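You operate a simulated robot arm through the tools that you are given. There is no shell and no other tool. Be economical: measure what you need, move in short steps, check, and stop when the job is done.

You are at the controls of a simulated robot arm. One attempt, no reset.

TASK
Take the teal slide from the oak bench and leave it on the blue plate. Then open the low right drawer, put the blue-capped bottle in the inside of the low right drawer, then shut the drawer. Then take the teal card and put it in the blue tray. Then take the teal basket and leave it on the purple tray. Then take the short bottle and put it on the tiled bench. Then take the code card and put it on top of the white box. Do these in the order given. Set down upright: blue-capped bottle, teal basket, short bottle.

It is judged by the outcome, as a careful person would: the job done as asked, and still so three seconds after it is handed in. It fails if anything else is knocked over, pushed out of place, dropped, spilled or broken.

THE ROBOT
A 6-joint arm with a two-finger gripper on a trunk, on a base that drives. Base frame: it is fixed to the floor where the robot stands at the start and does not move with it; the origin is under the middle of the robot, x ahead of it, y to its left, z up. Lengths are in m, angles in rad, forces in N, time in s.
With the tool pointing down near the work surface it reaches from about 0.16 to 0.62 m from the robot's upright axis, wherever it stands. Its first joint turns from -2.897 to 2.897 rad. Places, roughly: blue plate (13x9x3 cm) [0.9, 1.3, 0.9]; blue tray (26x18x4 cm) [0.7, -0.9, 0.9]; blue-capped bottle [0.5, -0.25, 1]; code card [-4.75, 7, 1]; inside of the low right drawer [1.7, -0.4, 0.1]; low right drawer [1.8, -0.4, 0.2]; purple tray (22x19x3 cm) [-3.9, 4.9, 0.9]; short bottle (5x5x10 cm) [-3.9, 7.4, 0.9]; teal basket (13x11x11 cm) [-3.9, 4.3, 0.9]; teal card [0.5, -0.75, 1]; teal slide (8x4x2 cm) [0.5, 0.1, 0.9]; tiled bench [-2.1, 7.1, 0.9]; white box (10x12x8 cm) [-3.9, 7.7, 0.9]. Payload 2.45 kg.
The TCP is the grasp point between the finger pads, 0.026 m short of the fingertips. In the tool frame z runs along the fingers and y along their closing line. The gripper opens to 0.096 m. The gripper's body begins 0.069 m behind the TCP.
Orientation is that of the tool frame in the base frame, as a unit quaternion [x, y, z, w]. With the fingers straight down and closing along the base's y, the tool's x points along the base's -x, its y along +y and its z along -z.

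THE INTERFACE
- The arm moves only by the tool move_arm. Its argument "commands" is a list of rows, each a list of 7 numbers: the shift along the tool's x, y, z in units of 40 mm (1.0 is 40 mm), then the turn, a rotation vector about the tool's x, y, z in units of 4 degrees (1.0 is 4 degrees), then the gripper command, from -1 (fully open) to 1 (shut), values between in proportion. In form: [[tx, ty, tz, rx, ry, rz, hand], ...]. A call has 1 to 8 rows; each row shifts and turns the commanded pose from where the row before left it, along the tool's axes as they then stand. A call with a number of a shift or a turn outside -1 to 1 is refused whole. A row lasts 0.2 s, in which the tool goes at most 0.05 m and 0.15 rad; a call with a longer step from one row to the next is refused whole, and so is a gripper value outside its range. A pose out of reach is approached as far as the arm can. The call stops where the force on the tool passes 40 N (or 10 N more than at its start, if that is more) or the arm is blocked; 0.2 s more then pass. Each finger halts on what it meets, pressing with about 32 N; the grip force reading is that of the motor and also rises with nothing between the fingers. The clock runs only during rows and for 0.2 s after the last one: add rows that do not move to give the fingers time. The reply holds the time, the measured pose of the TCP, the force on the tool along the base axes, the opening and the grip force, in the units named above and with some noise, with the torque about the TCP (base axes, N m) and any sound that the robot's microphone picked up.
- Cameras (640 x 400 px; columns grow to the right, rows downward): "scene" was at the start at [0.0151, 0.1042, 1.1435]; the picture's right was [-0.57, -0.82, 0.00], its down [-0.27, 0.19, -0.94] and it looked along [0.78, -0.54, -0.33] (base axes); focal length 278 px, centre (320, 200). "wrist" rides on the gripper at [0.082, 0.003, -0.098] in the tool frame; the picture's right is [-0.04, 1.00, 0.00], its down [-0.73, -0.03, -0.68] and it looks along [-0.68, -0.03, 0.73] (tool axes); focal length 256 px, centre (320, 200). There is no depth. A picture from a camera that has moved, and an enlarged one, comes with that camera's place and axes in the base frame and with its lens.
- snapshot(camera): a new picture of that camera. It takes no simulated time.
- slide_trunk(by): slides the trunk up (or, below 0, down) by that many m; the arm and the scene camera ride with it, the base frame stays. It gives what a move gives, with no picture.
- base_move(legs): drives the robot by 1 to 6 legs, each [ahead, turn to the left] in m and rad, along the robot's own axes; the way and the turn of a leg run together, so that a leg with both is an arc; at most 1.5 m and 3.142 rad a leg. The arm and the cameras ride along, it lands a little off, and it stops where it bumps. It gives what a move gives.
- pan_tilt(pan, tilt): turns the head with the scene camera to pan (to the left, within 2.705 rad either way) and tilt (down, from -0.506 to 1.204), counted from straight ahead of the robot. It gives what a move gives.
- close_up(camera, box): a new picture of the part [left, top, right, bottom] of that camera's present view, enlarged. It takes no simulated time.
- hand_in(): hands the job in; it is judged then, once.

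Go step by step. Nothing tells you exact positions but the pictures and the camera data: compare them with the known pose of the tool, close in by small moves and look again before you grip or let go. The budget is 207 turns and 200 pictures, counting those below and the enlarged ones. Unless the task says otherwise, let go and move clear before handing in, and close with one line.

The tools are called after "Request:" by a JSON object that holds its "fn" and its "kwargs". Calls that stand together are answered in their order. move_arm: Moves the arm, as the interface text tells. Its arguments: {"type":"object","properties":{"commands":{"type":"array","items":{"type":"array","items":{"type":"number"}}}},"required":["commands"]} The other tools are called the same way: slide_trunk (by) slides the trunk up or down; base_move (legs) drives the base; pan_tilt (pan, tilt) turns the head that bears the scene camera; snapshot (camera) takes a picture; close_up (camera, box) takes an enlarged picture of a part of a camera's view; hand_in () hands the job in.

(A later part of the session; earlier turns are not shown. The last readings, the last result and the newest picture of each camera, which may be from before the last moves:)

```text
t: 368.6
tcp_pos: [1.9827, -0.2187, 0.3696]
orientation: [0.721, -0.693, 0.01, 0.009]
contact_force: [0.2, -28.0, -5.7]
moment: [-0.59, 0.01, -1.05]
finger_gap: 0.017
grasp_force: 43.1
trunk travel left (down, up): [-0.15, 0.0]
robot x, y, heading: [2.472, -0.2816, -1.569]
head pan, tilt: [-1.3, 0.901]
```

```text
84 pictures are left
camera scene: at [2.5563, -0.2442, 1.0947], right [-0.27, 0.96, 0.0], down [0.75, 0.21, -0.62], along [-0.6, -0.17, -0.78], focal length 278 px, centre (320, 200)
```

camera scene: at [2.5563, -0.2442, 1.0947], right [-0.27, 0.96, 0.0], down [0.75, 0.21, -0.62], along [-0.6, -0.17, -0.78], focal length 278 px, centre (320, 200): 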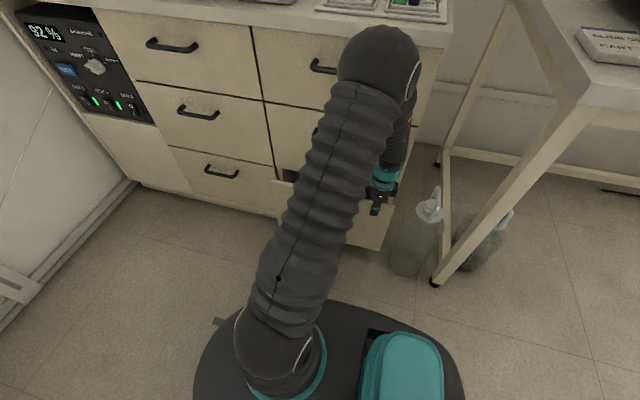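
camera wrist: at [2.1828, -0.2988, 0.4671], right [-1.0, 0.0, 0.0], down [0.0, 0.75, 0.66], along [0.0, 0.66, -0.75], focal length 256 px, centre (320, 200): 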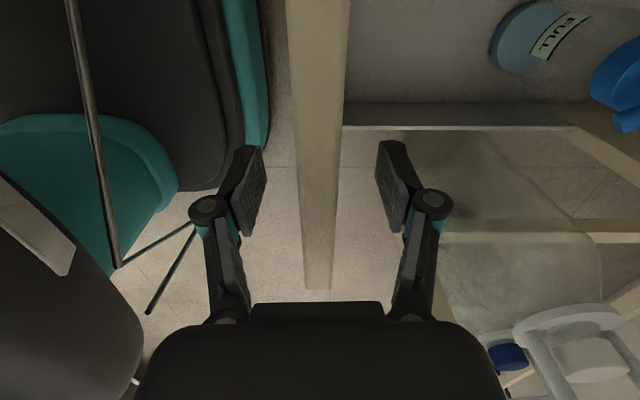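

Remaining ~8 cm. Releasing, backing off and tilting the closed gripper to push the front shut.

Request:
{"fn": "move_arm", "kwargs": {"commands": [[0, 0, 0, 0, 0, 0, 0.3], [0, 0, 0, 0, 0, 0, -0.3], [0, 0, -1, 0, 0, 0, -0.3], [0, -0.5, -0.9, 0, 0, 0, -0.3], [0, -1, 0, 0, 0, 0, 0.4], [0, -1, 0, 0, 0, 0, 1], [0, -0.5, 0, -1, 0, 0, 1], [0, 0, 0, -1, 0, 0, 1]]}}

Request:
{"fn": "move_arm", "kwargs": {"commands": [[0, 0, 0, -1, 0, 0, 1], [0, 0, 0, -1, 0, 0, 1], [0, 0, 0, -1, 0, 0, 1], [0, 0, 0, -1, 0, 0, 1], [0, 0, 0, -1, 0, 0, 1], [0, 0, 0, -1, 0, 0, 1], [0, 0, 0, -1, 0, 0, 1]]}}

Request:
{"fn": "snapshot", "kwargs": {"camera": "wrist"}}

Request:
{"fn": "snapshot", "kwargs": {"camera": "scene"}}

```text
t: 370.4
tcp_pos: [2.1042, -0.2092, 0.4455]
orientation: [0.719, -0.691, -0.038, 0.061]
contact_force: [0.2, 0.2, 0.8]
moment: [0.0, -0.01, 0.0]
finger_gap: 0.0002
grasp_force: 28.1
trunk travel left (down, up): [-0.15, 0.0]
robot x, y, heading: [2.4718, -0.2809, -1.569]
head pan, tilt: [-1.3, 0.901]
```

```text
t: 372.0
tcp_pos: [2.098, -0.2135, 0.4432]
orientation: [0.698, -0.67, -0.151, 0.201]
contact_force: [0.0, 0.0, 0.1]
moment: [0.01, 0.02, 0.03]
finger_gap: 0.0
grasp_force: 28.2
out of reach, approached as far as the arm can: row 4, 6, 7
trunk travel left (down, up): [-0.15, 0.0]
robot x, y, heading: [2.479, -0.2813, -1.577]
head pan, tilt: [-1.3, 0.901]
```

```text
83 pictures are left
camera wrist: at [2.147, -0.2867, 0.5362], right [-0.88, 0.02, 0.48], down [0.31, 0.78, 0.53], along [-0.37, 0.62, -0.69], focal length 256 px, centre (320, 200)
```

wrist: 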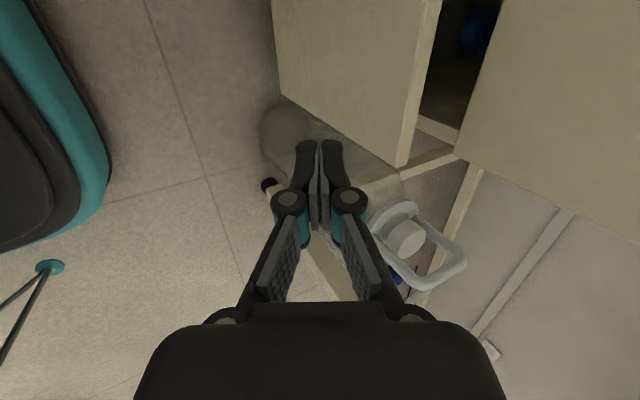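

```text
82 pictures are left
camera scene: at [2.5568, -0.2437, 1.0946], right [-0.27, 0.96, 0.0], down [0.76, 0.21, -0.62], along [-0.6, -0.17, -0.78], focal length 278 px, centre (320, 200)
```

scene: 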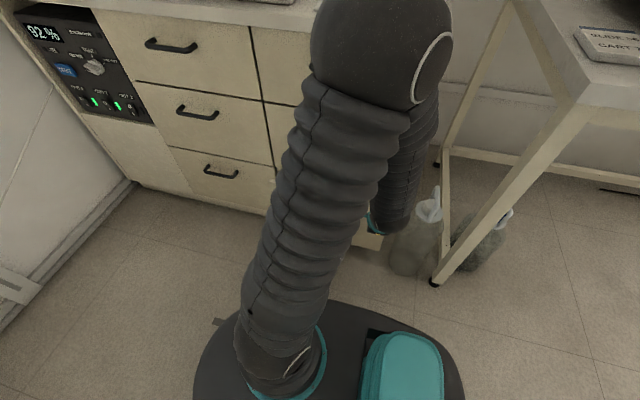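

Panel front is clear ahead. Lowering to z≈0.32 in front of it.

Request:
{"fn": "move_arm", "kwargs": {"commands": [[0.19, -0.2, 0.76, 0, 0, 0, 1], [0.19, -0.2, 0.76, 0, 0, 0, 1], [0.19, -0.2, 0.76, 0, 0, 0, 1], [0.19, -0.2, 0.76, 0, 0, 0, 1]]}}

Request:
{"fn": "snapshot", "kwargs": {"camera": "wrist"}}

```text
t: 373.0
tcp_pos: [2.0683, -0.2507, 0.3209]
orientation: [0.698, -0.67, -0.153, 0.201]
contact_force: [-0.3, 0.2, -0.5]
moment: [0.01, -0.03, 0.0]
finger_gap: 0.0
grasp_force: 28.7
trunk travel left (down, up): [-0.15, 0.0]
robot x, y, heading: [2.4722, -0.2866, -1.572]
head pan, tilt: [-1.3, 0.901]
```

```text
81 pictures are left
camera wrist: at [2.1166, -0.3255, 0.4142], right [-0.87, 0.02, 0.48], down [0.32, 0.78, 0.54], along [-0.37, 0.62, -0.69], focal length 256 px, centre (320, 200)
```

wrist: 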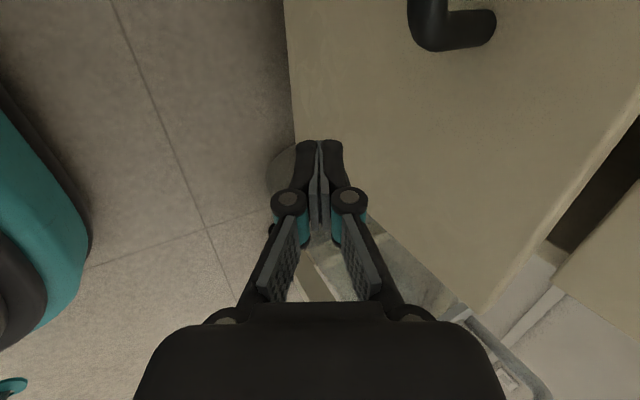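

Pushing the front along −x.

Request:
{"fn": "move_arm", "kwargs": {"commands": [[0, 0.44, 0.24, 0, 0, 0, 1], [0, 0.44, 0.24, 0, 0, 0, 1], [0, 0.44, 0.24, 0, 0, 0, 1], [0, 0.44, 0.24, 0, 0, 0, 1], [0, 0.44, 0.24, 0, 0, 0, 1], [0, 0.44, 0.24, 0, 0, 0, 1]]}}

Request:
{"fn": "snapshot", "kwargs": {"camera": "wrist"}}

```text
t: 374.4
tcp_pos: [1.9485, -0.2592, 0.3232]
orientation: [0.698, -0.67, -0.153, 0.202]
contact_force: [0.3, -0.4, 0.3]
moment: [0.04, 0.01, -0.01]
finger_gap: 0.0002
grasp_force: 28.5
trunk travel left (down, up): [-0.15, 0.0]
robot x, y, heading: [2.4724, -0.2837, -1.572]
head pan, tilt: [-1.3, 0.901]
```

```text
80 pictures are left
camera wrist: at [1.9971, -0.3337, 0.4158], right [-0.88, 0.02, 0.48], down [0.31, 0.78, 0.53], along [-0.37, 0.62, -0.69], focal length 256 px, centre (320, 200)
```

wrist: 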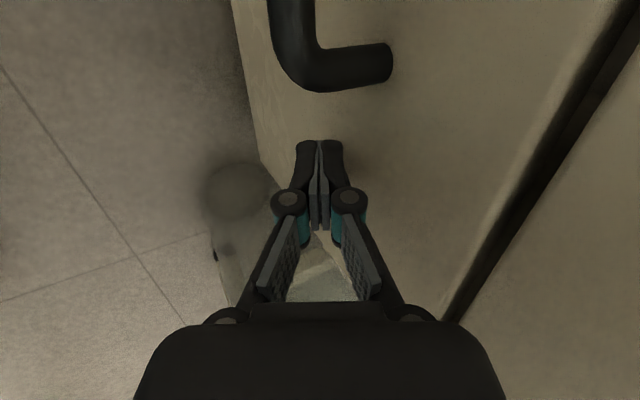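

Nearly shut; pushing on until resistance.

Request:
{"fn": "move_arm", "kwargs": {"commands": [[0, 0.33, 0.18, 0, 0, 0, 1], [0, 0.33, 0.18, 0, 0, 0, 1], [0, 0.33, 0.18, 0, 0, 0, 1]]}}

Request:
{"fn": "snapshot", "kwargs": {"camera": "wrist"}}

```text
t: 374.8
tcp_pos: [1.9443, -0.2591, 0.3183]
orientation: [0.697, -0.673, -0.148, 0.198]
contact_force: [3.7, 0.0, 1.5]
moment: [-0.01, -0.04, -0.03]
finger_gap: 0.0
grasp_force: 29.0
trunk travel left (down, up): [-0.15, 0.0]
robot x, y, heading: [2.477, -0.2857, -1.57]
head pan, tilt: [-1.3, 0.901]
stopped in row 1: the force on the tool passed its limit at 58 N (the readings are from after the stop); the commanded pose is now the measured one
```

```text
79 pictures are left
camera wrist: at [1.9918, -0.3341, 0.413], right [-0.88, 0.02, 0.47], down [0.31, 0.78, 0.54], along [-0.36, 0.62, -0.7], focal length 256 px, centre (320, 200)
```

wrist: 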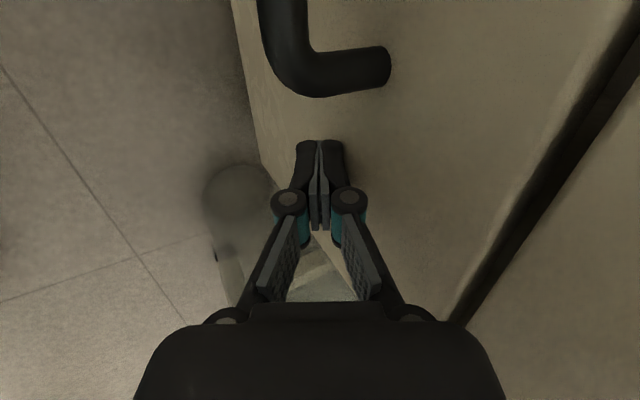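

Resistance at 58 N. Backing off to verify that it's flush with its neighbours.

Request:
{"fn": "move_arm", "kwargs": {"commands": [[0, -0.8, -0.44, 0, 0, 0, 1], [0, -0.8, -0.44, 0, 0, 0, 1], [0, -0.3, -1, 0.5, 0, 0, 1], [0, 0, -1, 1, 0, 0, 1], [0, 0, -1, 1, 0, 0, 1], [0, 0, -1, 1, 0, 0, 1], [0, 0, -1, 1, 0, 0, 1], [0, 0, -1, 1, 0, 0, 1]]}}

Request:
{"fn": "pan_tilt", "kwargs": {"pan": -0.9, "tilt": 0.9}}

Request:
{"fn": "snapshot", "kwargs": {"camera": "scene"}}

Request:
{"fn": "snapshot", "kwargs": {"camera": "wrist"}}

```text
t: 376.6
tcp_pos: [2.1086, -0.2384, 0.5368]
orientation: [0.72, -0.691, -0.016, 0.063]
contact_force: [0.0, 1.0, 0.2]
moment: [-0.07, 0.09, 0.04]
finger_gap: 0.0
grasp_force: 28.3
trunk travel left (down, up): [-0.15, 0.0]
robot x, y, heading: [2.4704, -0.2806, -1.575]
head pan, tilt: [-1.3, 0.901]
```

```text
t: 377.5
tcp_pos: [2.1072, -0.2399, 0.5364]
orientation: [0.718, -0.693, -0.016, 0.065]
contact_force: [0.4, 0.3, 0.1]
moment: [0.01, -0.01, -0.02]
finger_gap: 0.0
grasp_force: 28.9
trunk travel left (down, up): [-0.15, 0.0]
robot x, y, heading: [2.4741, -0.2847, -1.569]
head pan, tilt: [-0.901, 0.901]
```

```text
78 pictures are left
camera scene: at [2.5704, -0.2704, 1.0946], right [-0.62, 0.78, 0.0], down [0.61, 0.49, -0.62], along [-0.49, -0.39, -0.78], focal length 278 px, centre (320, 200)
```

scene: 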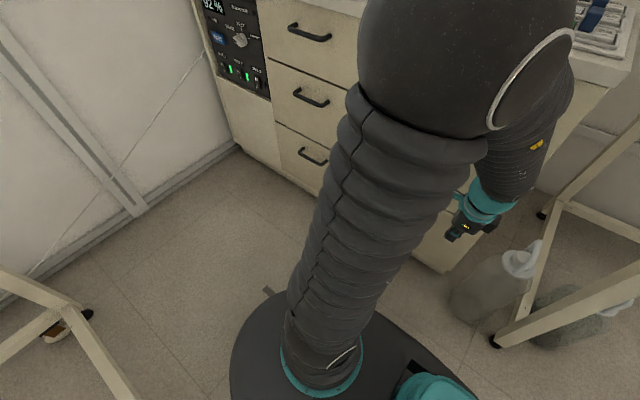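

```text
77 pictures are left
camera wrist: at [2.1186, -0.3147, 0.6414], right [-0.99, 0.01, 0.11], down [0.08, 0.78, 0.62], along [-0.08, 0.62, -0.78], focal length 256 px, centre (320, 200)
```

wrist: 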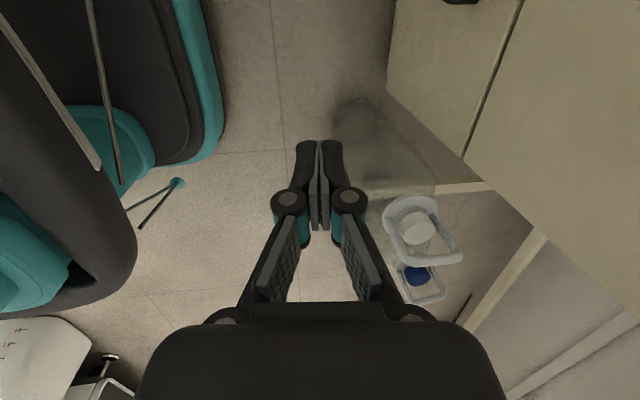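

The drawer is flush and shut with the bottle inside. Raising the arm and swinging it forward for the drive to the teal card.

Request:
{"fn": "move_arm", "kwargs": {"commands": [[0, 0, -1, 0.8, 0.3, 0, 0], [0, 0, -1, 0.7, 0.2, 0, -0.3], [0, 0, -1, 0, 0, 0, -0.3], [0, 0, -1, 0, 0, 0, -0.3], [0, 0, -1, 0, 0, 0, -0.3], [0, 0, -1, 0, 0, 0, -0.3], [0, 0, -1, 0, 0, 0, -0.3], [0, 0, -1, 0, 0, 0, -0.3]]}}

Request:
{"fn": "move_arm", "kwargs": {"commands": [[0, 0, -1, 0, 0, 0, -0.3], [0, 0, -1, 0, 0, 0, -0.3], [0.64, -0.02, 0, 0, 0, -1, -0.3], [0.64, -0.02, 0, 0, 0, -1, -0.3], [0.64, -0.02, 0, 0, 0, -1, -0.3], [0.64, -0.02, 0, 0, 0, -1, -0.3], [0.64, -0.02, 0, 0, 0, -1, -0.3], [0.64, -0.02, 0, 0, 0, -1, -0.3]]}}

Request:
{"fn": "move_arm", "kwargs": {"commands": [[0.64, -0.02, 0, 0, 0, -1, -0.3], [0.64, -0.02, 0, 0, 0, -1, -0.3], [0.64, -0.02, 0, 0, 0, -1, -0.3], [0.64, -0.02, 0, 0, 0, -1, -0.3], [0.64, -0.02, 0, 0, 0, -1, -0.3], [0.64, -0.02, 0, 0, 0, -1, -0.3], [0.64, -0.02, 0, 0, 0, -1, -0.3], [0.64, -0.02, 0, 0, 0, -1, -0.3]]}}

Request:
{"fn": "move_arm", "kwargs": {"commands": [[0.64, -0.02, 0, 0, 0, -1, -0.3], [0.64, -0.02, 0, 0, 0, -1, -0.3], [0.64, -0.02, 0, 0, 0, -1, -0.3], [0.64, -0.02, 0, 0, 0, -1, -0.3], [0.64, -0.02, 0, 0, 0, -1, -0.3]]}}

Request:
{"fn": "pan_tilt", "kwargs": {"pan": -1.7, "tilt": 0.9}}

Request:
{"fn": "snapshot", "kwargs": {"camera": "scene"}}

```text
t: 379.3
tcp_pos: [2.1187, -0.2095, 0.8567]
orientation: [0.724, -0.688, 0.031, 0.036]
contact_force: [-0.1, 0.1, 0.6]
moment: [0.02, 0.02, -0.02]
finger_gap: 0.0625
grasp_force: 0.1
trunk travel left (down, up): [-0.15, 0.0]
robot x, y, heading: [2.4729, -0.2843, -1.565]
head pan, tilt: [-0.901, 0.901]
```

```text
t: 381.1
tcp_pos: [2.1555, -0.3481, 0.9476]
orientation: [0.852, -0.521, 0.024, 0.041]
contact_force: [-0.9, 1.0, 0.2]
moment: [0.0, -0.03, 0.03]
finger_gap: 0.0626
grasp_force: 0.0
trunk travel left (down, up): [-0.15, 0.0]
robot x, y, heading: [2.4739, -0.2832, -1.568]
head pan, tilt: [-0.901, 0.901]
```

```text
t: 382.9
tcp_pos: [2.2907, -0.4982, 0.959]
orientation: [0.962, -0.269, 0.015, 0.041]
contact_force: [0.1, 1.2, -0.6]
moment: [-0.03, 0.0, 0.0]
finger_gap: 0.0619
grasp_force: 0.0
trunk travel left (down, up): [-0.15, 0.0]
robot x, y, heading: [2.4748, -0.2788, -1.571]
head pan, tilt: [-0.901, 0.901]
```

```text
t: 384.1
tcp_pos: [2.4109, -0.5442, 0.9654]
orientation: [0.994, -0.096, 0.002, 0.047]
contact_force: [-0.2, -0.1, 0.8]
moment: [0.03, 0.01, -0.02]
finger_gap: 0.0625
grasp_force: 0.0
trunk travel left (down, up): [-0.15, 0.0]
robot x, y, heading: [2.4723, -0.2813, -1.563]
head pan, tilt: [-0.901, 0.901]
```

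```text
t: 385.2
tcp_pos: [2.4107, -0.5442, 0.9666]
orientation: [0.994, -0.096, 0.002, 0.046]
contact_force: [-0.3, -0.5, -1.5]
moment: [-0.05, -0.02, -0.02]
finger_gap: 0.0625
grasp_force: 0.1
trunk travel left (down, up): [-0.15, 0.0]
robot x, y, heading: [2.4733, -0.2845, -1.572]
head pan, tilt: [-1.7, 0.901]
```

```text
76 pictures are left
camera scene: at [2.5548, -0.2139, 1.0946], right [0.13, 0.99, 0.0], down [0.78, -0.1, -0.62], along [-0.62, 0.08, -0.78], focal length 278 px, centre (320, 200)
```

scene: 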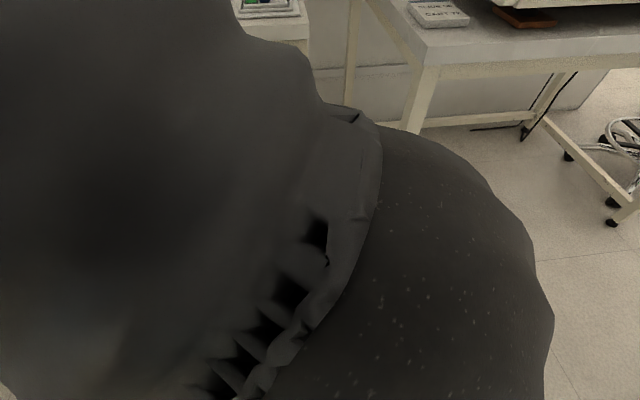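

Driving back around to the front benches.

Request:
{"fn": "base_move", "kwargs": {"legs": [[-1.5, 0], [-1.35, 0], [0, -2.33], [0.62, 0], [0, 0.73]]}}

```text
t: 409.4
tcp_pos: [1.7562, 3.0183, 0.9667]
orientation: [-0.638, 0.768, 0.031, -0.036]
contact_force: [0.6, 0.0, 0.4]
moment: [0.0, -0.01, 0.0]
finger_gap: 0.0622
grasp_force: 0.1
trunk travel left (down, up): [-0.15, 0.0]
robot x, y, heading: [2.0183, 2.9573, -3.138]
head pan, tilt: [-1.7, 0.901]
```

Request:
{"fn": "base_move", "kwargs": {"legs": [[1.2, 0], [0, 0.776], [1.22, 0], [0, 0.762], [1.5, 0]]}}

```text
t: 432.5
tcp_pos: [-0.1256, 0.2873, 0.9656]
orientation: [0.994, -0.095, 0.004, 0.047]
contact_force: [0.1, 0.1, -0.9]
moment: [0.0, -0.02, -0.02]
finger_gap: 0.0621
grasp_force: 0.0
trunk travel left (down, up): [-0.15, 0.0]
robot x, y, heading: [-0.0602, 0.5512, -1.565]
head pan, tilt: [-1.7, 0.901]
```

Request:
{"fn": "base_move", "kwargs": {"legs": [[0, -2.983], [-1.28, 0], [0, -0.165]]}}

Request:
{"fn": "pan_tilt", "kwargs": {"pan": -1.4, "tilt": 0.5}}

Request:
{"fn": "snapshot", "kwargs": {"camera": "scene"}}

```text
t: 446.4
tcp_pos: [0.2404, -0.4332, 0.9661]
orientation: [0.089, 0.995, 0.047, -0.004]
contact_force: [1.4, 0.2, -0.2]
moment: [0.01, 0.01, -0.01]
finger_gap: 0.0625
grasp_force: 0.0
trunk travel left (down, up): [-0.15, 0.0]
robot x, y, heading: [0.1799, -0.6892, 1.586]
head pan, tilt: [-1.7, 0.901]
```

```text
t: 447.3
tcp_pos: [0.2377, -0.432, 0.965]
orientation: [0.088, 0.995, 0.047, -0.004]
contact_force: [0.2, 1.1, 0.1]
moment: [0.03, -0.01, 0.0]
finger_gap: 0.0624
grasp_force: 0.0
trunk travel left (down, up): [-0.15, 0.0]
robot x, y, heading: [0.1789, -0.6976, 1.586]
head pan, tilt: [-1.4, 0.499]
```

```text
75 pictures are left
camera scene: at [0.1106, -0.7389, 1.1284], right [0.18, -0.98, 0.0], down [-0.47, -0.09, -0.88], along [0.86, 0.16, -0.48], focal length 278 px, centre (320, 200)
```

scene: 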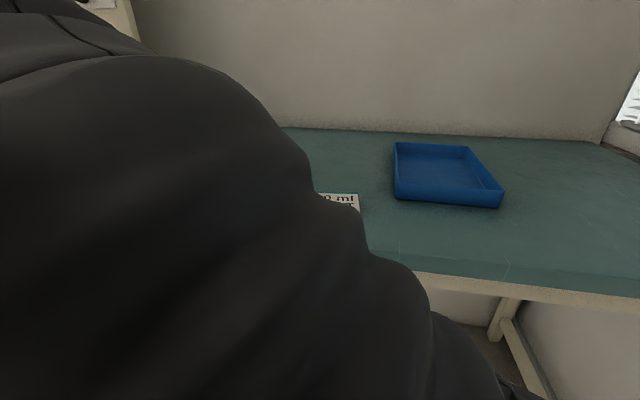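

Tray spans x 0.58–0.84, y −0.975…−0.793, rim z≈0.925. Leveling the tool and swinging the arm round to the card.

Request:
{"fn": "move_arm", "kwargs": {"commands": [[-0.5, 0.04, -0.1, 0.7, -0.12, 1, -0.3], [-0.5, 0.04, -0.1, 0.63, -0.12, 1, -0.3], [-0.5, 0.05, -0.1, 0, 0, 1, -0.3], [-0.5, 0.05, -0.1, 0, 0, 1, -0.3], [-0.5, 0.05, -0.1, 0, 0, 1, -0.3], [-0.5, 0.05, -0.1, 0, 0, 1, -0.3], [-0.5, 0.05, 0, 0, 0, 1, -0.3], [-0.5, 0.05, 0, 0, 0, 1, -0.3]]}}

Request:
{"fn": "move_arm", "kwargs": {"commands": [[-0.53, 0.05, 0, 0, 0, 1, -0.3], [-0.53, 0.05, 0, 0, 0, 1, -0.3], [-0.53, 0.05, 0, 0, 0, 1, -0.3], [-0.53, 0.05, 0, 0, 0, 1, -0.3], [-0.53, 0.05, 0, 0, 0, 1, -0.3], [-0.53, 0.05, 0, 0, 0, 1, -0.3], [-0.53, 0.05, 0, 0, 0, 1, -0.3], [-0.53, 0.05, 0, 0, 0, 1, -0.3]]}}

Request:
{"fn": "snapshot", "kwargs": {"camera": "wrist"}}

Request:
{"fn": "snapshot", "kwargs": {"camera": "scene"}}

```text
t: 449.1
tcp_pos: [0.3888, -0.4826, 0.9886]
orientation: [0.36, 0.933, -0.001, -0.003]
contact_force: [0.3, 0.2, -0.5]
moment: [-0.01, -0.04, -0.02]
finger_gap: 0.0623
grasp_force: 0.1
trunk travel left (down, up): [-0.15, 0.0]
robot x, y, heading: [0.1807, -0.6941, 1.585]
head pan, tilt: [-1.4, 0.499]
```

```text
t: 450.9
tcp_pos: [0.4958, -0.6139, 0.9894]
orientation: [0.603, 0.798, -0.002, -0.002]
contact_force: [0.0, 0.5, 0.7]
moment: [-0.03, -0.02, -0.01]
finger_gap: 0.0622
grasp_force: 0.1
trunk travel left (down, up): [-0.15, 0.0]
robot x, y, heading: [0.1796, -0.6935, 1.584]
head pan, tilt: [-1.4, 0.499]
```

```text
74 pictures are left
camera wrist: at [0.4765, -0.5347, 1.0885], right [0.97, 0.23, 0.0], down [0.17, -0.71, 0.68], along [0.15, -0.66, -0.74], focal length 256 px, centre (320, 200)
```

wrist: 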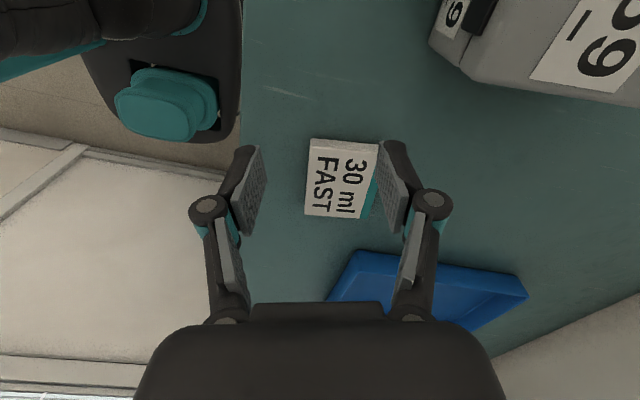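

```text
73 pictures are left
camera scene: at [0.1106, -0.7388, 1.1285], right [0.18, -0.98, 0.0], down [-0.47, -0.09, -0.88], along [0.86, 0.16, -0.48], focal length 278 px, centre (320, 200)
```

scene: 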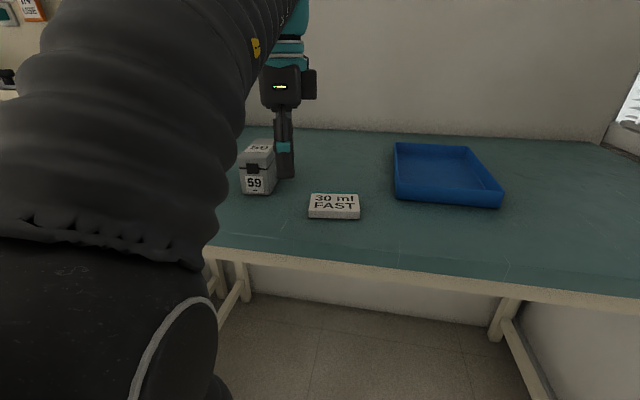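

The "30 ml FAST" card with the teal edge is at (0.527, −0.683), about 6.6×9 cm, turned 7°. Aligning above it.

Request:
{"fn": "move_arm", "kwargs": {"commands": [[-0.61, 0.16, 0, 0, 0, 0.73, -0.9], [-0.61, 0.16, 0, 0, 0, 0.73, -0.9], [-0.61, 0.16, 0, 0, 0, 0.73, -0.9], [0, 0, 0.7, 0, 0, 0, -0.9], [0, 0, 0.7, 0, 0, 0, -0.9]]}}

Request:
{"fn": "snapshot", "kwargs": {"camera": "wrist"}}

```text
t: 452.1
tcp_pos: [0.5313, -0.6813, 0.9312]
orientation: [0.662, 0.749, -0.001, 0.0]
contact_force: [0.0, -0.5, -0.3]
moment: [0.02, -0.04, 0.0]
finger_gap: 0.0911
grasp_force: 0.0
trunk travel left (down, up): [-0.15, 0.0]
robot x, y, heading: [0.1788, -0.6953, 1.592]
head pan, tilt: [-1.4, 0.499]
```

```text
72 pictures are left
camera wrist: at [0.5235, -0.6012, 1.0309], right [1.0, 0.08, 0.0], down [0.06, -0.73, 0.68], along [0.05, -0.68, -0.73], focal length 256 px, centre (320, 200)
```

wrist: 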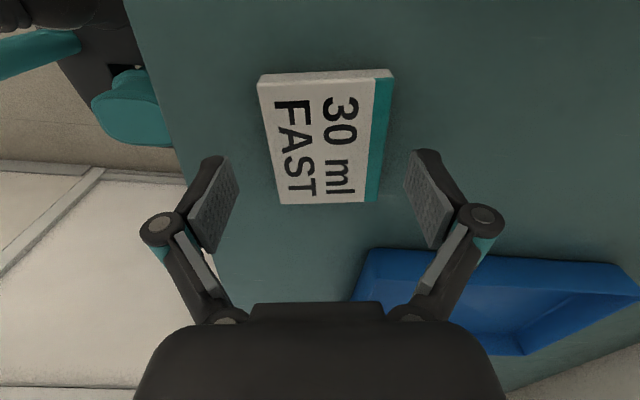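

Aligned; shifting 4 mm and descending to grip height.

Request:
{"fn": "move_arm", "kwargs": {"commands": [[-0.1, 0.11, 0.25, 0, 0, 0, -0.9], [0, 0, 0.3, 0, 0, 0, -0.9], [0, 0, 0, 0, 0, 0, -0.9]]}}

Request:
{"fn": "snapshot", "kwargs": {"camera": "wrist"}}

```text
t: 452.9
tcp_pos: [0.5359, -0.6851, 0.9106]
orientation: [0.662, 0.749, -0.002, -0.003]
contact_force: [-0.4, 0.0, 0.8]
moment: [0.02, 0.02, 0.04]
finger_gap: 0.0913
grasp_force: 0.0
trunk travel left (down, up): [-0.15, 0.0]
robot x, y, heading: [0.1783, -0.692, 1.588]
head pan, tilt: [-1.4, 0.499]
```

```text
71 pictures are left
camera wrist: at [0.5293, -0.6047, 1.0101], right [1.0, 0.08, 0.0], down [0.06, -0.73, 0.68], along [0.05, -0.68, -0.73], focal length 256 px, centre (320, 200)
```

wrist: 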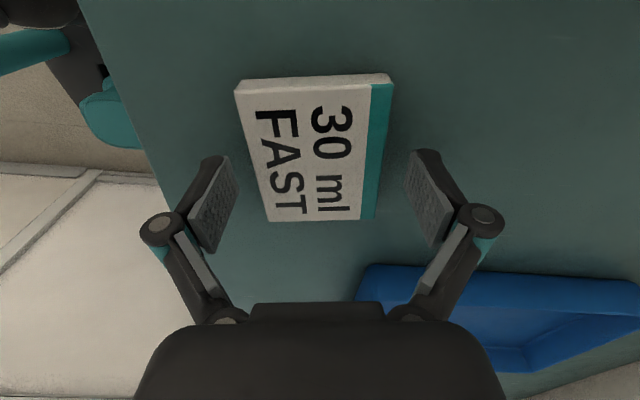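

Good. Lowering 2 mm and closing.

Request:
{"fn": "move_arm", "kwargs": {"commands": [[0, 0, 0.06, 0, 0, 0, -0.6], [0, 0, 0, 0, 0, 0, -0.2], [0, 0, 0, 0, 0, 0, 0.5], [0, 0, 0, 0, 0, 0, 1], [0, 0, 0, 0, 0, 0, 1]]}}

Request:
{"fn": "move_arm", "kwargs": {"commands": [[0, 0, -0.25, 0, 0, 0, 1], [0, 0, -0.5, 0, 0, 0, 1], [0, 0, 0, 0, 0, 0, 1]]}}

Request:
{"fn": "snapshot", "kwargs": {"camera": "wrist"}}

```text
t: 454.1
tcp_pos: [0.5354, -0.6847, 0.908]
orientation: [0.662, 0.75, -0.001, -0.001]
contact_force: [-0.1, -0.6, 7.0]
moment: [-0.04, 0.13, -0.01]
finger_gap: 0.0691
grasp_force: 31.2
trunk travel left (down, up): [-0.15, 0.0]
robot x, y, heading: [0.1788, -0.6909, 1.585]
head pan, tilt: [-1.4, 0.499]
```

```text
t: 454.9
tcp_pos: [0.5379, -0.6894, 0.9377]
orientation: [0.663, 0.749, -0.001, -0.002]
contact_force: [0.1, 0.1, -0.7]
moment: [0.01, 0.01, -0.01]
finger_gap: 0.0691
grasp_force: 32.3
trunk travel left (down, up): [-0.15, 0.0]
robot x, y, heading: [0.1814, -0.6981, 1.585]
head pan, tilt: [-1.4, 0.499]
```

```text
70 pictures are left
camera wrist: at [0.5317, -0.607, 1.0377], right [1.0, 0.08, -0.01], down [0.06, -0.73, 0.68], along [0.05, -0.68, -0.73], focal length 256 px, centre (320, 200)
```

wrist: 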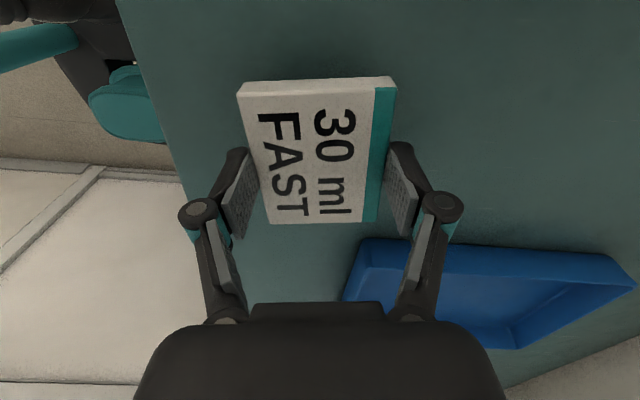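

Card lifted. Raising and carrying it over the tray to (0.66, −0.885).

Request:
{"fn": "move_arm", "kwargs": {"commands": [[0, 0, -0.7, 0, 0, 0, 1], [-0.87, 0.4, -0.3, 0, 0, 0, 1], [-0.87, 0.4, 0, 0, 0, 0, 1], [-0.87, 0.4, 0, 0, 0, 0, 1]]}}

Request:
{"fn": "snapshot", "kwargs": {"camera": "wrist"}}

```text
t: 455.9
tcp_pos: [0.5962, -0.7839, 0.9784]
orientation: [0.662, 0.749, -0.001, -0.001]
contact_force: [0.0, 0.5, 0.2]
moment: [-0.05, -0.06, -0.01]
finger_gap: 0.0693
grasp_force: 32.2
trunk travel left (down, up): [-0.15, 0.0]
robot x, y, heading: [0.1789, -0.6929, 1.593]
head pan, tilt: [-1.4, 0.499]
```

```text
69 pictures are left
camera wrist: at [0.5907, -0.7035, 1.0778], right [1.0, 0.08, 0.0], down [0.06, -0.73, 0.68], along [0.05, -0.68, -0.73], focal length 256 px, centre (320, 200)
```

wrist: 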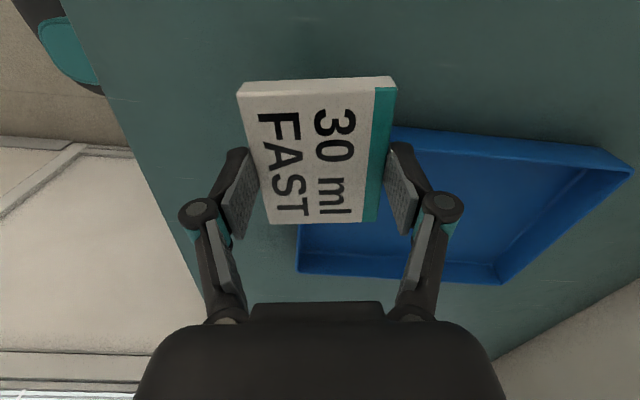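

Tray centre ≈ (0.705, −0.873). Moving to (0.67, −0.875) and checking.

Request:
{"fn": "move_arm", "kwargs": {"commands": [[-0.83, 0.52, 0, 0, 0, 0, 1], [-0.83, 0.52, 0, 0, 0, 0, 1], [-0.83, 0.52, 0, 0, 0, 0, 1], [0, 0, 0, 0, 0, 0, 1]]}}

Request:
{"fn": "snapshot", "kwargs": {"camera": "wrist"}}

Request:
{"fn": "snapshot", "kwargs": {"camera": "scene"}}

```text
t: 456.9
tcp_pos: [0.661, -0.8705, 0.9552]
orientation: [0.662, 0.75, -0.001, 0.0]
contact_force: [0.8, 0.3, -0.5]
moment: [0.02, -0.02, 0.01]
finger_gap: 0.0694
grasp_force: 31.9
out of reach, approached as far as the arm can: row 2, 3
trunk travel left (down, up): [-0.15, 0.0]
robot x, y, heading: [0.1835, -0.691, 1.584]
head pan, tilt: [-1.4, 0.499]
```

```text
68 pictures are left
camera wrist: at [0.6533, -0.7887, 1.0558], right [1.0, 0.08, 0.0], down [0.06, -0.73, 0.68], along [0.06, -0.68, -0.73], focal length 256 px, centre (320, 200)
```

wrist: 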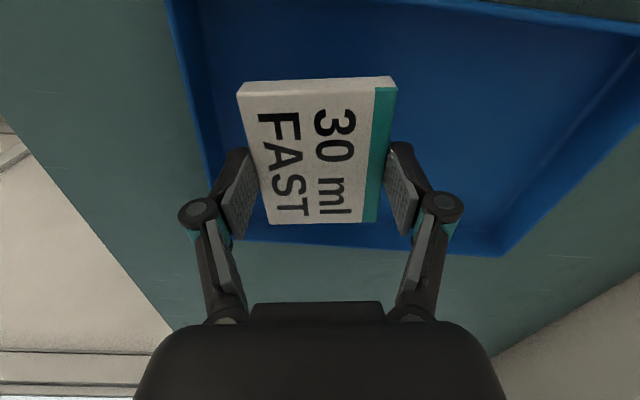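

```text
67 pictures are left
camera scene: at [0.1109, -0.7389, 1.1285], right [0.18, -0.98, 0.0], down [-0.47, -0.09, -0.88], along [0.86, 0.16, -0.48], focal length 278 px, centre (320, 200)
```

scene: 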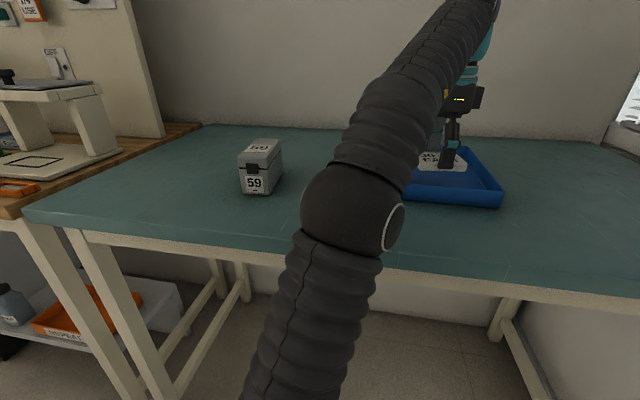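

The card is inside the tray outline. Lowering it gently to the tray floor.

Request:
{"fn": "move_arm", "kwargs": {"commands": [[0, 0.08, 0.4, 0, 0, 0, 1], [0, 0, 0.3, 0, 0, 0, 1], [0, 0, 0.15, 0, 0, 0, 1], [0, 0, 0, 0, 0, 0, 1]]}}

```text
t: 457.9
tcp_pos: [0.6632, -0.8678, 0.9209]
orientation: [0.662, 0.75, -0.001, -0.002]
contact_force: [0.6, 0.3, -0.2]
moment: [0.02, 0.02, -0.01]
finger_gap: 0.0691
grasp_force: 31.5
trunk travel left (down, up): [-0.15, 0.0]
robot x, y, heading: [0.1797, -0.693, 1.588]
head pan, tilt: [-1.4, 0.499]
```

Request:
{"fn": "move_arm", "kwargs": {"commands": [[0, 0, 0.1, 0, 0, 0, 1], [0, 0, 0.08, 0, 0, 0, 1], [0, 0, 0, 0, 0, 0, 1]]}}

```text
t: 458.7
tcp_pos: [0.6633, -0.8672, 0.9142]
orientation: [0.662, 0.749, -0.001, -0.002]
contact_force: [0.7, -0.4, -1.6]
moment: [-0.03, -0.01, -0.01]
finger_gap: 0.0694
grasp_force: 31.8
trunk travel left (down, up): [-0.15, 0.0]
robot x, y, heading: [0.1782, -0.6956, 1.588]
head pan, tilt: [-1.4, 0.499]
```

No contact yet at z 0.914. A few more millimetres.

Request:
{"fn": "move_arm", "kwargs": {"commands": [[0, 0, 0.06, 0, 0, 0, 1], [0, 0, 0.05, 0, 0, 0, 1], [0, 0, 0, 0, 0, 0, 1]]}}

```text
t: 459.5
tcp_pos: [0.6624, -0.8669, 0.9117]
orientation: [0.662, 0.75, -0.001, -0.001]
contact_force: [4.0, -0.1, 19.3]
moment: [-0.05, -0.15, 0.01]
finger_gap: 0.0697
grasp_force: 32.2
trunk travel left (down, up): [-0.15, 0.0]
robot x, y, heading: [0.1805, -0.6924, 1.594]
head pan, tilt: [-1.4, 0.499]
```

Card rests on the tray floor. Releasing, rising and retracting.

Request:
{"fn": "move_arm", "kwargs": {"commands": [[0, 0, -0.04, 0, 0, 0, 0], [0, 0, 0, 0, 0, 0, -0.75], [0, 0, 0, 0, 0, 0, -0.75], [0, 0, -0.5, 0, 0, 0, -0.75], [0, 0, -0.5, 0, 0, 0, -0.75], [0.3, -0.1, -0.5, 0, 0, 0, -0.75], [0, 0, 0, 0, 0, 0, -0.75]]}}

Request:
{"fn": "snapshot", "kwargs": {"camera": "wrist"}}

```text
t: 461.1
tcp_pos: [0.6533, -0.8547, 0.9628]
orientation: [0.662, 0.749, -0.001, 0.0]
contact_force: [0.6, 0.5, -0.1]
moment: [-0.02, -0.01, -0.03]
finger_gap: 0.0841
grasp_force: 0.1
out of reach, approached as far as the arm can: row 6
trunk travel left (down, up): [-0.15, 0.0]
robot x, y, heading: [0.1803, -0.6938, 1.583]
head pan, tilt: [-1.4, 0.499]
```

```text
66 pictures are left
camera wrist: at [0.646, -0.7736, 1.0632], right [1.0, 0.08, 0.0], down [0.06, -0.73, 0.68], along [0.06, -0.68, -0.73], focal length 256 px, centre (320, 200)
```

wrist: 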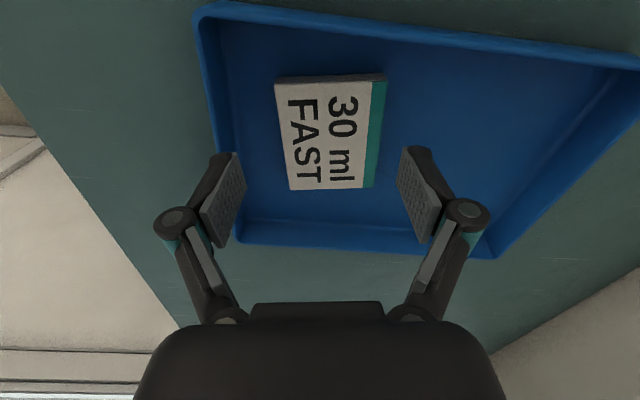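

The teal card is in the blue tray. Retracting, swinging the arm forward and heading for the teal basket at (−3.9, 4.3).

Request:
{"fn": "move_arm", "kwargs": {"commands": [[0.85, -0.56, -0.15, 0, 0, 0, -0.5], [0.85, -0.56, -0.15, 0, 0, 0, -0.3], [0.85, -0.56, -0.1, 0, 0, 0, -0.3], [0.85, -0.56, -0.1, 0, 0, 0, -0.3], [0.85, -0.56, 0, 0, 0, 0, -0.3], [0.6, -0.02, 0, 0, 0, -1, -0.3], [0.6, -0.02, 0, 0, 0, -1, -0.3], [0.6, -0.02, 0, 0, 0, -1, -0.3]]}}

Request:
{"fn": "move_arm", "kwargs": {"commands": [[0.6, -0.02, 0, 0, 0, -1, -0.3], [0.6, -0.02, 0, 0, 0, -1, -0.3], [0.6, -0.02, 0, 0, 0, -1, -0.3], [0.6, -0.02, 0, 0, 0, -1, -0.3], [0.6, -0.02, 0, 0, 0, -1, -0.3], [0.6, -0.02, 0, 0, 0, -1, -0.3], [0.6, -0.02, 0, 0, 0, -1, -0.3], [0.6, -0.02, 0, 0, 0, -1, -0.3]]}}

Request:
{"fn": "move_arm", "kwargs": {"commands": [[0.6, -0.02, 0, 0, 0, -1, -0.3], [0.6, -0.02, 0, 0, 0, -1, -0.3], [0.6, -0.02, 0, 0, 0, -1, -0.3], [0.6, -0.02, 0, 0, 0, -1, -0.3], [0.6, -0.02, 0, 0, 0, -1, -0.3], [0.6, -0.02, 0, 0, 0, -1, -0.3]]}}

Request:
{"fn": "base_move", "kwargs": {"legs": [[0, 0.2], [1.1, 0]]}}

Request:
{"fn": "pan_tilt", "kwargs": {"pan": 0.3, "tilt": 0.25}}

Request:
{"fn": "snapshot", "kwargs": {"camera": "scene"}}

```text
t: 462.9
tcp_pos: [0.5013, -0.6303, 0.9851]
orientation: [0.579, 0.815, -0.001, -0.002]
contact_force: [-0.4, -0.1, 0.4]
moment: [0.04, 0.04, 0.02]
finger_gap: 0.0626
grasp_force: 0.1
trunk travel left (down, up): [-0.15, 0.0]
robot x, y, heading: [0.1788, -0.6938, 1.581]
head pan, tilt: [-1.4, 0.499]
```

```text
t: 464.7
tcp_pos: [0.3953, -0.4751, 0.9832]
orientation: [0.333, 0.943, -0.001, -0.003]
contact_force: [1.0, -0.3, -0.2]
moment: [-0.01, 0.0, -0.02]
finger_gap: 0.0625
grasp_force: 0.1
trunk travel left (down, up): [-0.15, 0.0]
robot x, y, heading: [0.1783, -0.6949, 1.584]
head pan, tilt: [-1.4, 0.499]
```

```text
t: 466.1
tcp_pos: [0.2659, -0.4105, 0.9852]
orientation: [0.13, 0.991, 0.0, -0.002]
contact_force: [-0.1, 0.0, -0.6]
moment: [0.01, 0.02, 0.01]
finger_gap: 0.0625
grasp_force: 0.1
trunk travel left (down, up): [-0.15, 0.0]
robot x, y, heading: [0.181, -0.6904, 1.589]
head pan, tilt: [-1.4, 0.499]
```

```text
t: 472.4
tcp_pos: [-0.0239, 0.6437, 0.9856]
orientation: [0.027, 1.0, 0.0, -0.003]
contact_force: [0.3, -0.1, -1.1]
moment: [-0.01, -0.02, 0.03]
finger_gap: 0.0626
grasp_force: 0.1
trunk travel left (down, up): [-0.15, 0.0]
robot x, y, heading: [-0.0524, 0.3478, 1.793]
head pan, tilt: [-1.4, 0.499]
```

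```text
t: 474.1
tcp_pos: [-0.0239, 0.6439, 0.9858]
orientation: [0.027, 1.0, 0.0, -0.003]
contact_force: [-0.7, 0.9, 0.2]
moment: [0.02, -0.03, 0.03]
finger_gap: 0.0623
grasp_force: 0.1
trunk travel left (down, up): [-0.15, 0.0]
robot x, y, heading: [-0.053, 0.3476, 1.793]
head pan, tilt: [0.3, 0.25]
```

```text
65 pictures are left
camera scene: at [-0.2404, 0.3372, 1.1516], right [0.87, 0.5, 0.0], down [0.12, -0.21, -0.97], along [-0.48, 0.84, -0.25], focal length 278 px, centre (320, 200)
```

scene: 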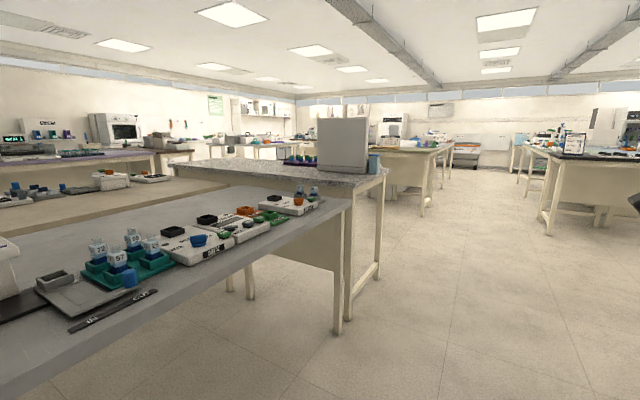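

An aisle leads ahead past the granite table. I'll drive to about (−0.3, 3.2) and look west.

Request:
{"fn": "base_move", "kwargs": {"legs": [[0, -0.135], [1.45, 0], [1.4, 0], [0, 1.1]]}}

Request:
{"fn": "snapshot", "kwargs": {"camera": "scene"}}

```text
t: 491.0
tcp_pos: [-0.3725, 3.3441, 0.986]
orientation: [-0.401, 0.916, -0.001, -0.003]
contact_force: [0.6, 0.4, 0.3]
moment: [-0.01, 0.02, 0.01]
finger_gap: 0.0623
grasp_force: 0.0
trunk travel left (down, up): [-0.15, 0.0]
robot x, y, heading: [-0.1633, 3.1324, 2.671]
head pan, tilt: [0.3, 0.25]
```

```text
64 pictures are left
camera scene: at [-0.2746, 2.9829, 1.1516], right [0.17, 0.99, 0.0], down [0.24, -0.04, -0.97], along [-0.95, 0.16, -0.25], focal length 278 px, centre (320, 200)
```

scene: 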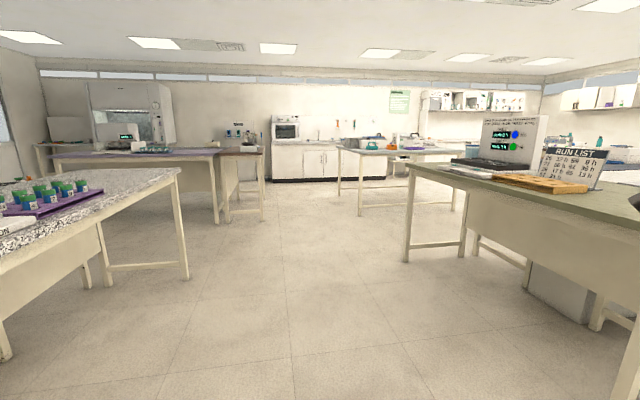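

The basket's table is at the far left centre (near edge x≈−3.65, y 4.1–5.6), with a free corridor in front. I'll drive to the corridor, north end, so the table ends up on my right.

Request:
{"fn": "base_move", "kwargs": {"legs": [[0, 0.356], [1.5, 0], [1.3, 0]]}}

Request:
{"fn": "pan_tilt", "kwargs": {"pan": -0.8, "tilt": 0.35}}

Request:
{"fn": "snapshot", "kwargs": {"camera": "scene"}}

```text
t: 505.4
tcp_pos: [-3.1535, 3.6837, 0.9858]
orientation: [-0.542, 0.84, -0.002, -0.002]
contact_force: [-0.1, 0.8, -0.9]
moment: [-0.01, -0.01, -0.02]
finger_gap: 0.0623
grasp_force: 0.2
trunk travel left (down, up): [-0.15, 0.0]
robot x, y, heading: [-2.888, 3.5497, 2.99]
head pan, tilt: [0.3, 0.25]
```

```text
t: 506.8
tcp_pos: [-3.1522, 3.6848, 0.9857]
orientation: [-0.542, 0.84, -0.001, -0.002]
contact_force: [-0.2, -0.5, -0.2]
moment: [0.01, 0.0, 0.01]
finger_gap: 0.0625
grasp_force: 0.1
trunk travel left (down, up): [-0.15, 0.0]
robot x, y, heading: [-2.8902, 3.551, 2.991]
head pan, tilt: [-0.799, 0.351]
```

```text
63 pictures are left
camera scene: at [-2.9086, 3.4625, 1.1422], right [0.81, 0.58, 0.0], down [0.2, -0.28, -0.94], along [-0.55, 0.76, -0.34], focal length 278 px, centre (320, 200)
```

scene: 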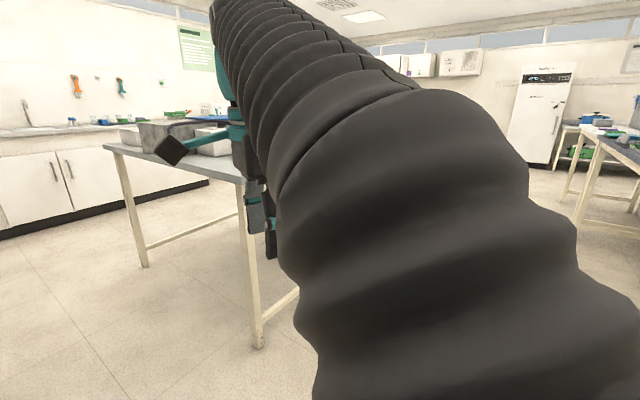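

Table's near leg is at (−3.77, 4.13). Driving north along the corridor, then turning to face back south with the table on my right.

Request:
{"fn": "base_move", "kwargs": {"legs": [[0, -1.324], [1.5, 0], [0.15, 0], [0, 2.7]]}}

Request:
{"fn": "pan_tilt", "kwargs": {"pan": -0.5, "tilt": 0.4}}

Request:
{"fn": "snapshot", "kwargs": {"camera": "scene"}}

```text
t: 524.9
tcp_pos: [-3.2451, 4.9802, 0.9853]
orientation: [0.954, -0.299, 0.003, 0.001]
contact_force: [0.3, 0.4, 0.7]
moment: [0.02, 0.01, 0.02]
finger_gap: 0.0623
grasp_force: 0.0
trunk travel left (down, up): [-0.15, 0.0]
robot x, y, heading: [-3.0678, 5.218, -1.901]
head pan, tilt: [-0.799, 0.351]
```

```text
t: 525.7
tcp_pos: [-3.2454, 4.9806, 0.9869]
orientation: [0.954, -0.299, 0.002, 0.001]
contact_force: [0.7, 0.7, -0.8]
moment: [0.0, -0.01, 0.04]
finger_gap: 0.0626
grasp_force: 0.1
trunk travel left (down, up): [-0.15, 0.0]
robot x, y, heading: [-3.0662, 5.2188, -1.902]
head pan, tilt: [-0.499, 0.4]
```

```text
62 pictures are left
camera scene: at [-2.9683, 5.159, 1.1376], right [-0.67, 0.74, 0.0], down [0.29, 0.26, -0.92], along [-0.68, -0.62, -0.39], focal length 278 px, centre (320, 200)
```

scene: 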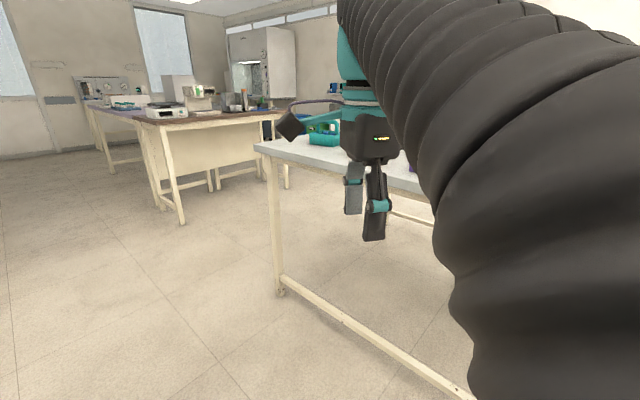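

The basket is seen at about (−3.91, 4.33). Moving in to stand alongside at (−3.42, 4.36), facing south.

Request:
{"fn": "base_move", "kwargs": {"legs": [[0, -0.06], [0.93, 0], [0, 0.4]]}}

Request:
{"fn": "pan_tilt", "kwargs": {"pan": -1.5, "tilt": 0.5}}

Request:
{"fn": "snapshot", "kwargs": {"camera": "scene"}}

```text
t: 532.1
tcp_pos: [-3.5124, 4.1069, 0.9857]
orientation: [0.99, -0.141, 0.002, 0.0]
contact_force: [-0.5, -0.2, 0.1]
moment: [0.0, 0.01, -0.02]
finger_gap: 0.0624
grasp_force: 0.1
trunk travel left (down, up): [-0.15, 0.0]
robot x, y, heading: [-3.4204, 4.388, -1.574]
head pan, tilt: [-0.499, 0.4]
```

```text
t: 533.3
tcp_pos: [-3.5125, 4.1071, 0.9859]
orientation: [0.99, -0.141, 0.002, 0.001]
contact_force: [0.2, 0.7, -0.3]
moment: [0.02, -0.02, 0.01]
finger_gap: 0.0626
grasp_force: 0.1
trunk travel left (down, up): [-0.15, 0.0]
robot x, y, heading: [-3.4189, 4.3864, -1.577]
head pan, tilt: [-1.499, 0.499]
```

```text
61 pictures are left
camera scene: at [-3.353, 4.4401, 1.1285], right [-0.06, 1.0, 0.0], down [0.48, 0.03, -0.88], along [-0.88, -0.06, -0.48], focal length 278 px, centre (320, 200)
```

scene: 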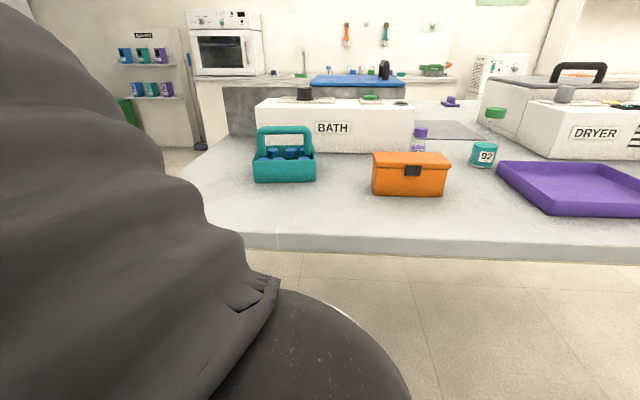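

The basket has an arched handle (bar along y) near (−3.95, 4.325), top z≈0.98, with vials inside. I'll swing the arm round, tilt ~28° outward for height, and grip the handle bar.

Request:
{"fn": "move_arm", "kwargs": {"commands": [[-0.54, 0.05, 0, 0, 0, 1, -0.3], [-0.54, 0.05, 0, 0, 0, 1, -0.3], [-0.54, 0.05, 0, 0, 0, 1, -0.3], [-0.54, 0.05, 0, 0, 0, 1, -0.3], [-0.54, 0.05, 0, 0, 0, 1, -0.3], [-0.54, 0.05, 0, 0, 0, 1, -0.3], [-0.54, 0.05, 0, 0, 0, 1, -0.3], [-0.54, 0.05, 0, 0, 0, 1, -0.3]]}}

Request:
{"fn": "move_arm", "kwargs": {"commands": [[-0.57, 0.05, 0, 0, 0, 1, -0.3], [-0.57, 0.05, 0, 0, 0, 1, -0.3], [-0.57, 0.05, 0, 0, 0, 1, -0.3], [-0.57, 0.05, 0, 0, 0, 1, -0.3], [-0.57, 0.05, 0, 0, 0, 1, -0.3], [-0.57, 0.05, 0, 0, 0, 1, -0.3], [-0.57, 0.05, 0, 0, 0, 1, -0.3], [-0.57, 0.05, 0, 0, 0, 1, -0.3]]}}

Request:
{"fn": "move_arm", "kwargs": {"commands": [[0, 0, 0, 0, 0, 1, -0.3], [0, 0, 0, 0, 0, 1, -0.3], [0, 0, 0, -1, 0, 0.5, -0.3], [0, 0, 0, -1, 0, 0, -0.3], [0, 0, 0, -1, 0, 0, -0.3], [0, 0, 0, -1, 0, 0, -0.3], [0, 0, 0, -1, 0, 0, -0.3], [0, 0, 0, -1, 0, 0, -0.3]]}}

Request:
{"fn": "snapshot", "kwargs": {"camera": "scene"}}

Request:
{"fn": "snapshot", "kwargs": {"camera": "wrist"}}

```text
t: 535.1
tcp_pos: [-3.6699, 4.1805, 0.9854]
orientation: [0.913, -0.409, 0.002, 0.001]
contact_force: [-0.1, -0.2, 0.5]
moment: [-0.02, 0.02, -0.01]
finger_gap: 0.0624
grasp_force: 0.0
trunk travel left (down, up): [-0.15, 0.0]
robot x, y, heading: [-3.4172, 4.3887, -1.582]
head pan, tilt: [-1.499, 0.499]
```

```text
t: 536.9
tcp_pos: [-3.7652, 4.3312, 0.9856]
orientation: [0.764, -0.645, 0.002, -0.001]
contact_force: [-0.1, -0.3, -0.1]
moment: [0.03, 0.03, 0.0]
finger_gap: 0.0625
grasp_force: 0.1
trunk travel left (down, up): [-0.15, 0.0]
robot x, y, heading: [-3.4156, 4.3878, -1.584]
head pan, tilt: [-1.499, 0.499]
```

```text
t: 538.7
tcp_pos: [-3.7664, 4.3314, 0.9831]
orientation: [-0.691, 0.693, 0.146, -0.146]
contact_force: [-0.3, 0.0, 0.3]
moment: [0.0, 0.0, -0.02]
finger_gap: 0.0623
grasp_force: 0.1
trunk travel left (down, up): [-0.15, 0.0]
robot x, y, heading: [-3.4152, 4.3888, -1.576]
head pan, tilt: [-1.499, 0.499]
```

```text
60 pictures are left
camera scene: at [-3.3532, 4.4402, 1.1285], right [-0.06, 1.0, 0.0], down [0.48, 0.03, -0.88], along [-0.88, -0.06, -0.48], focal length 278 px, centre (320, 200)
```

scene: 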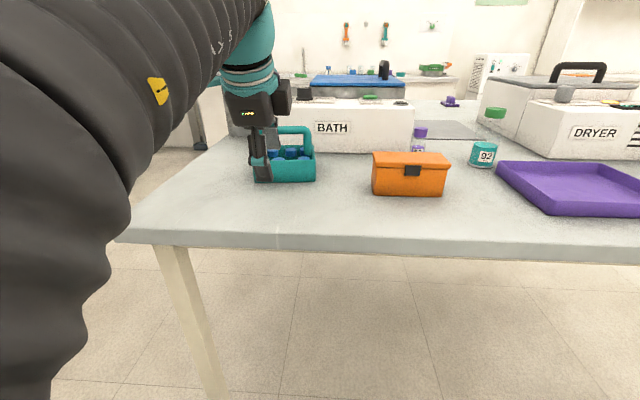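

```text
59 pictures are left
camera wrist: at [-3.7311, 4.2485, 1.0763], right [-0.91, 0.04, 0.4], down [0.3, 0.73, 0.61], along [-0.27, 0.68, -0.68], focal length 256 px, centre (320, 200)
```

wrist: 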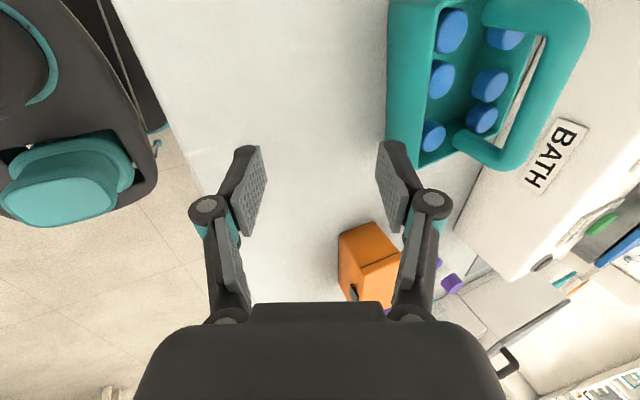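

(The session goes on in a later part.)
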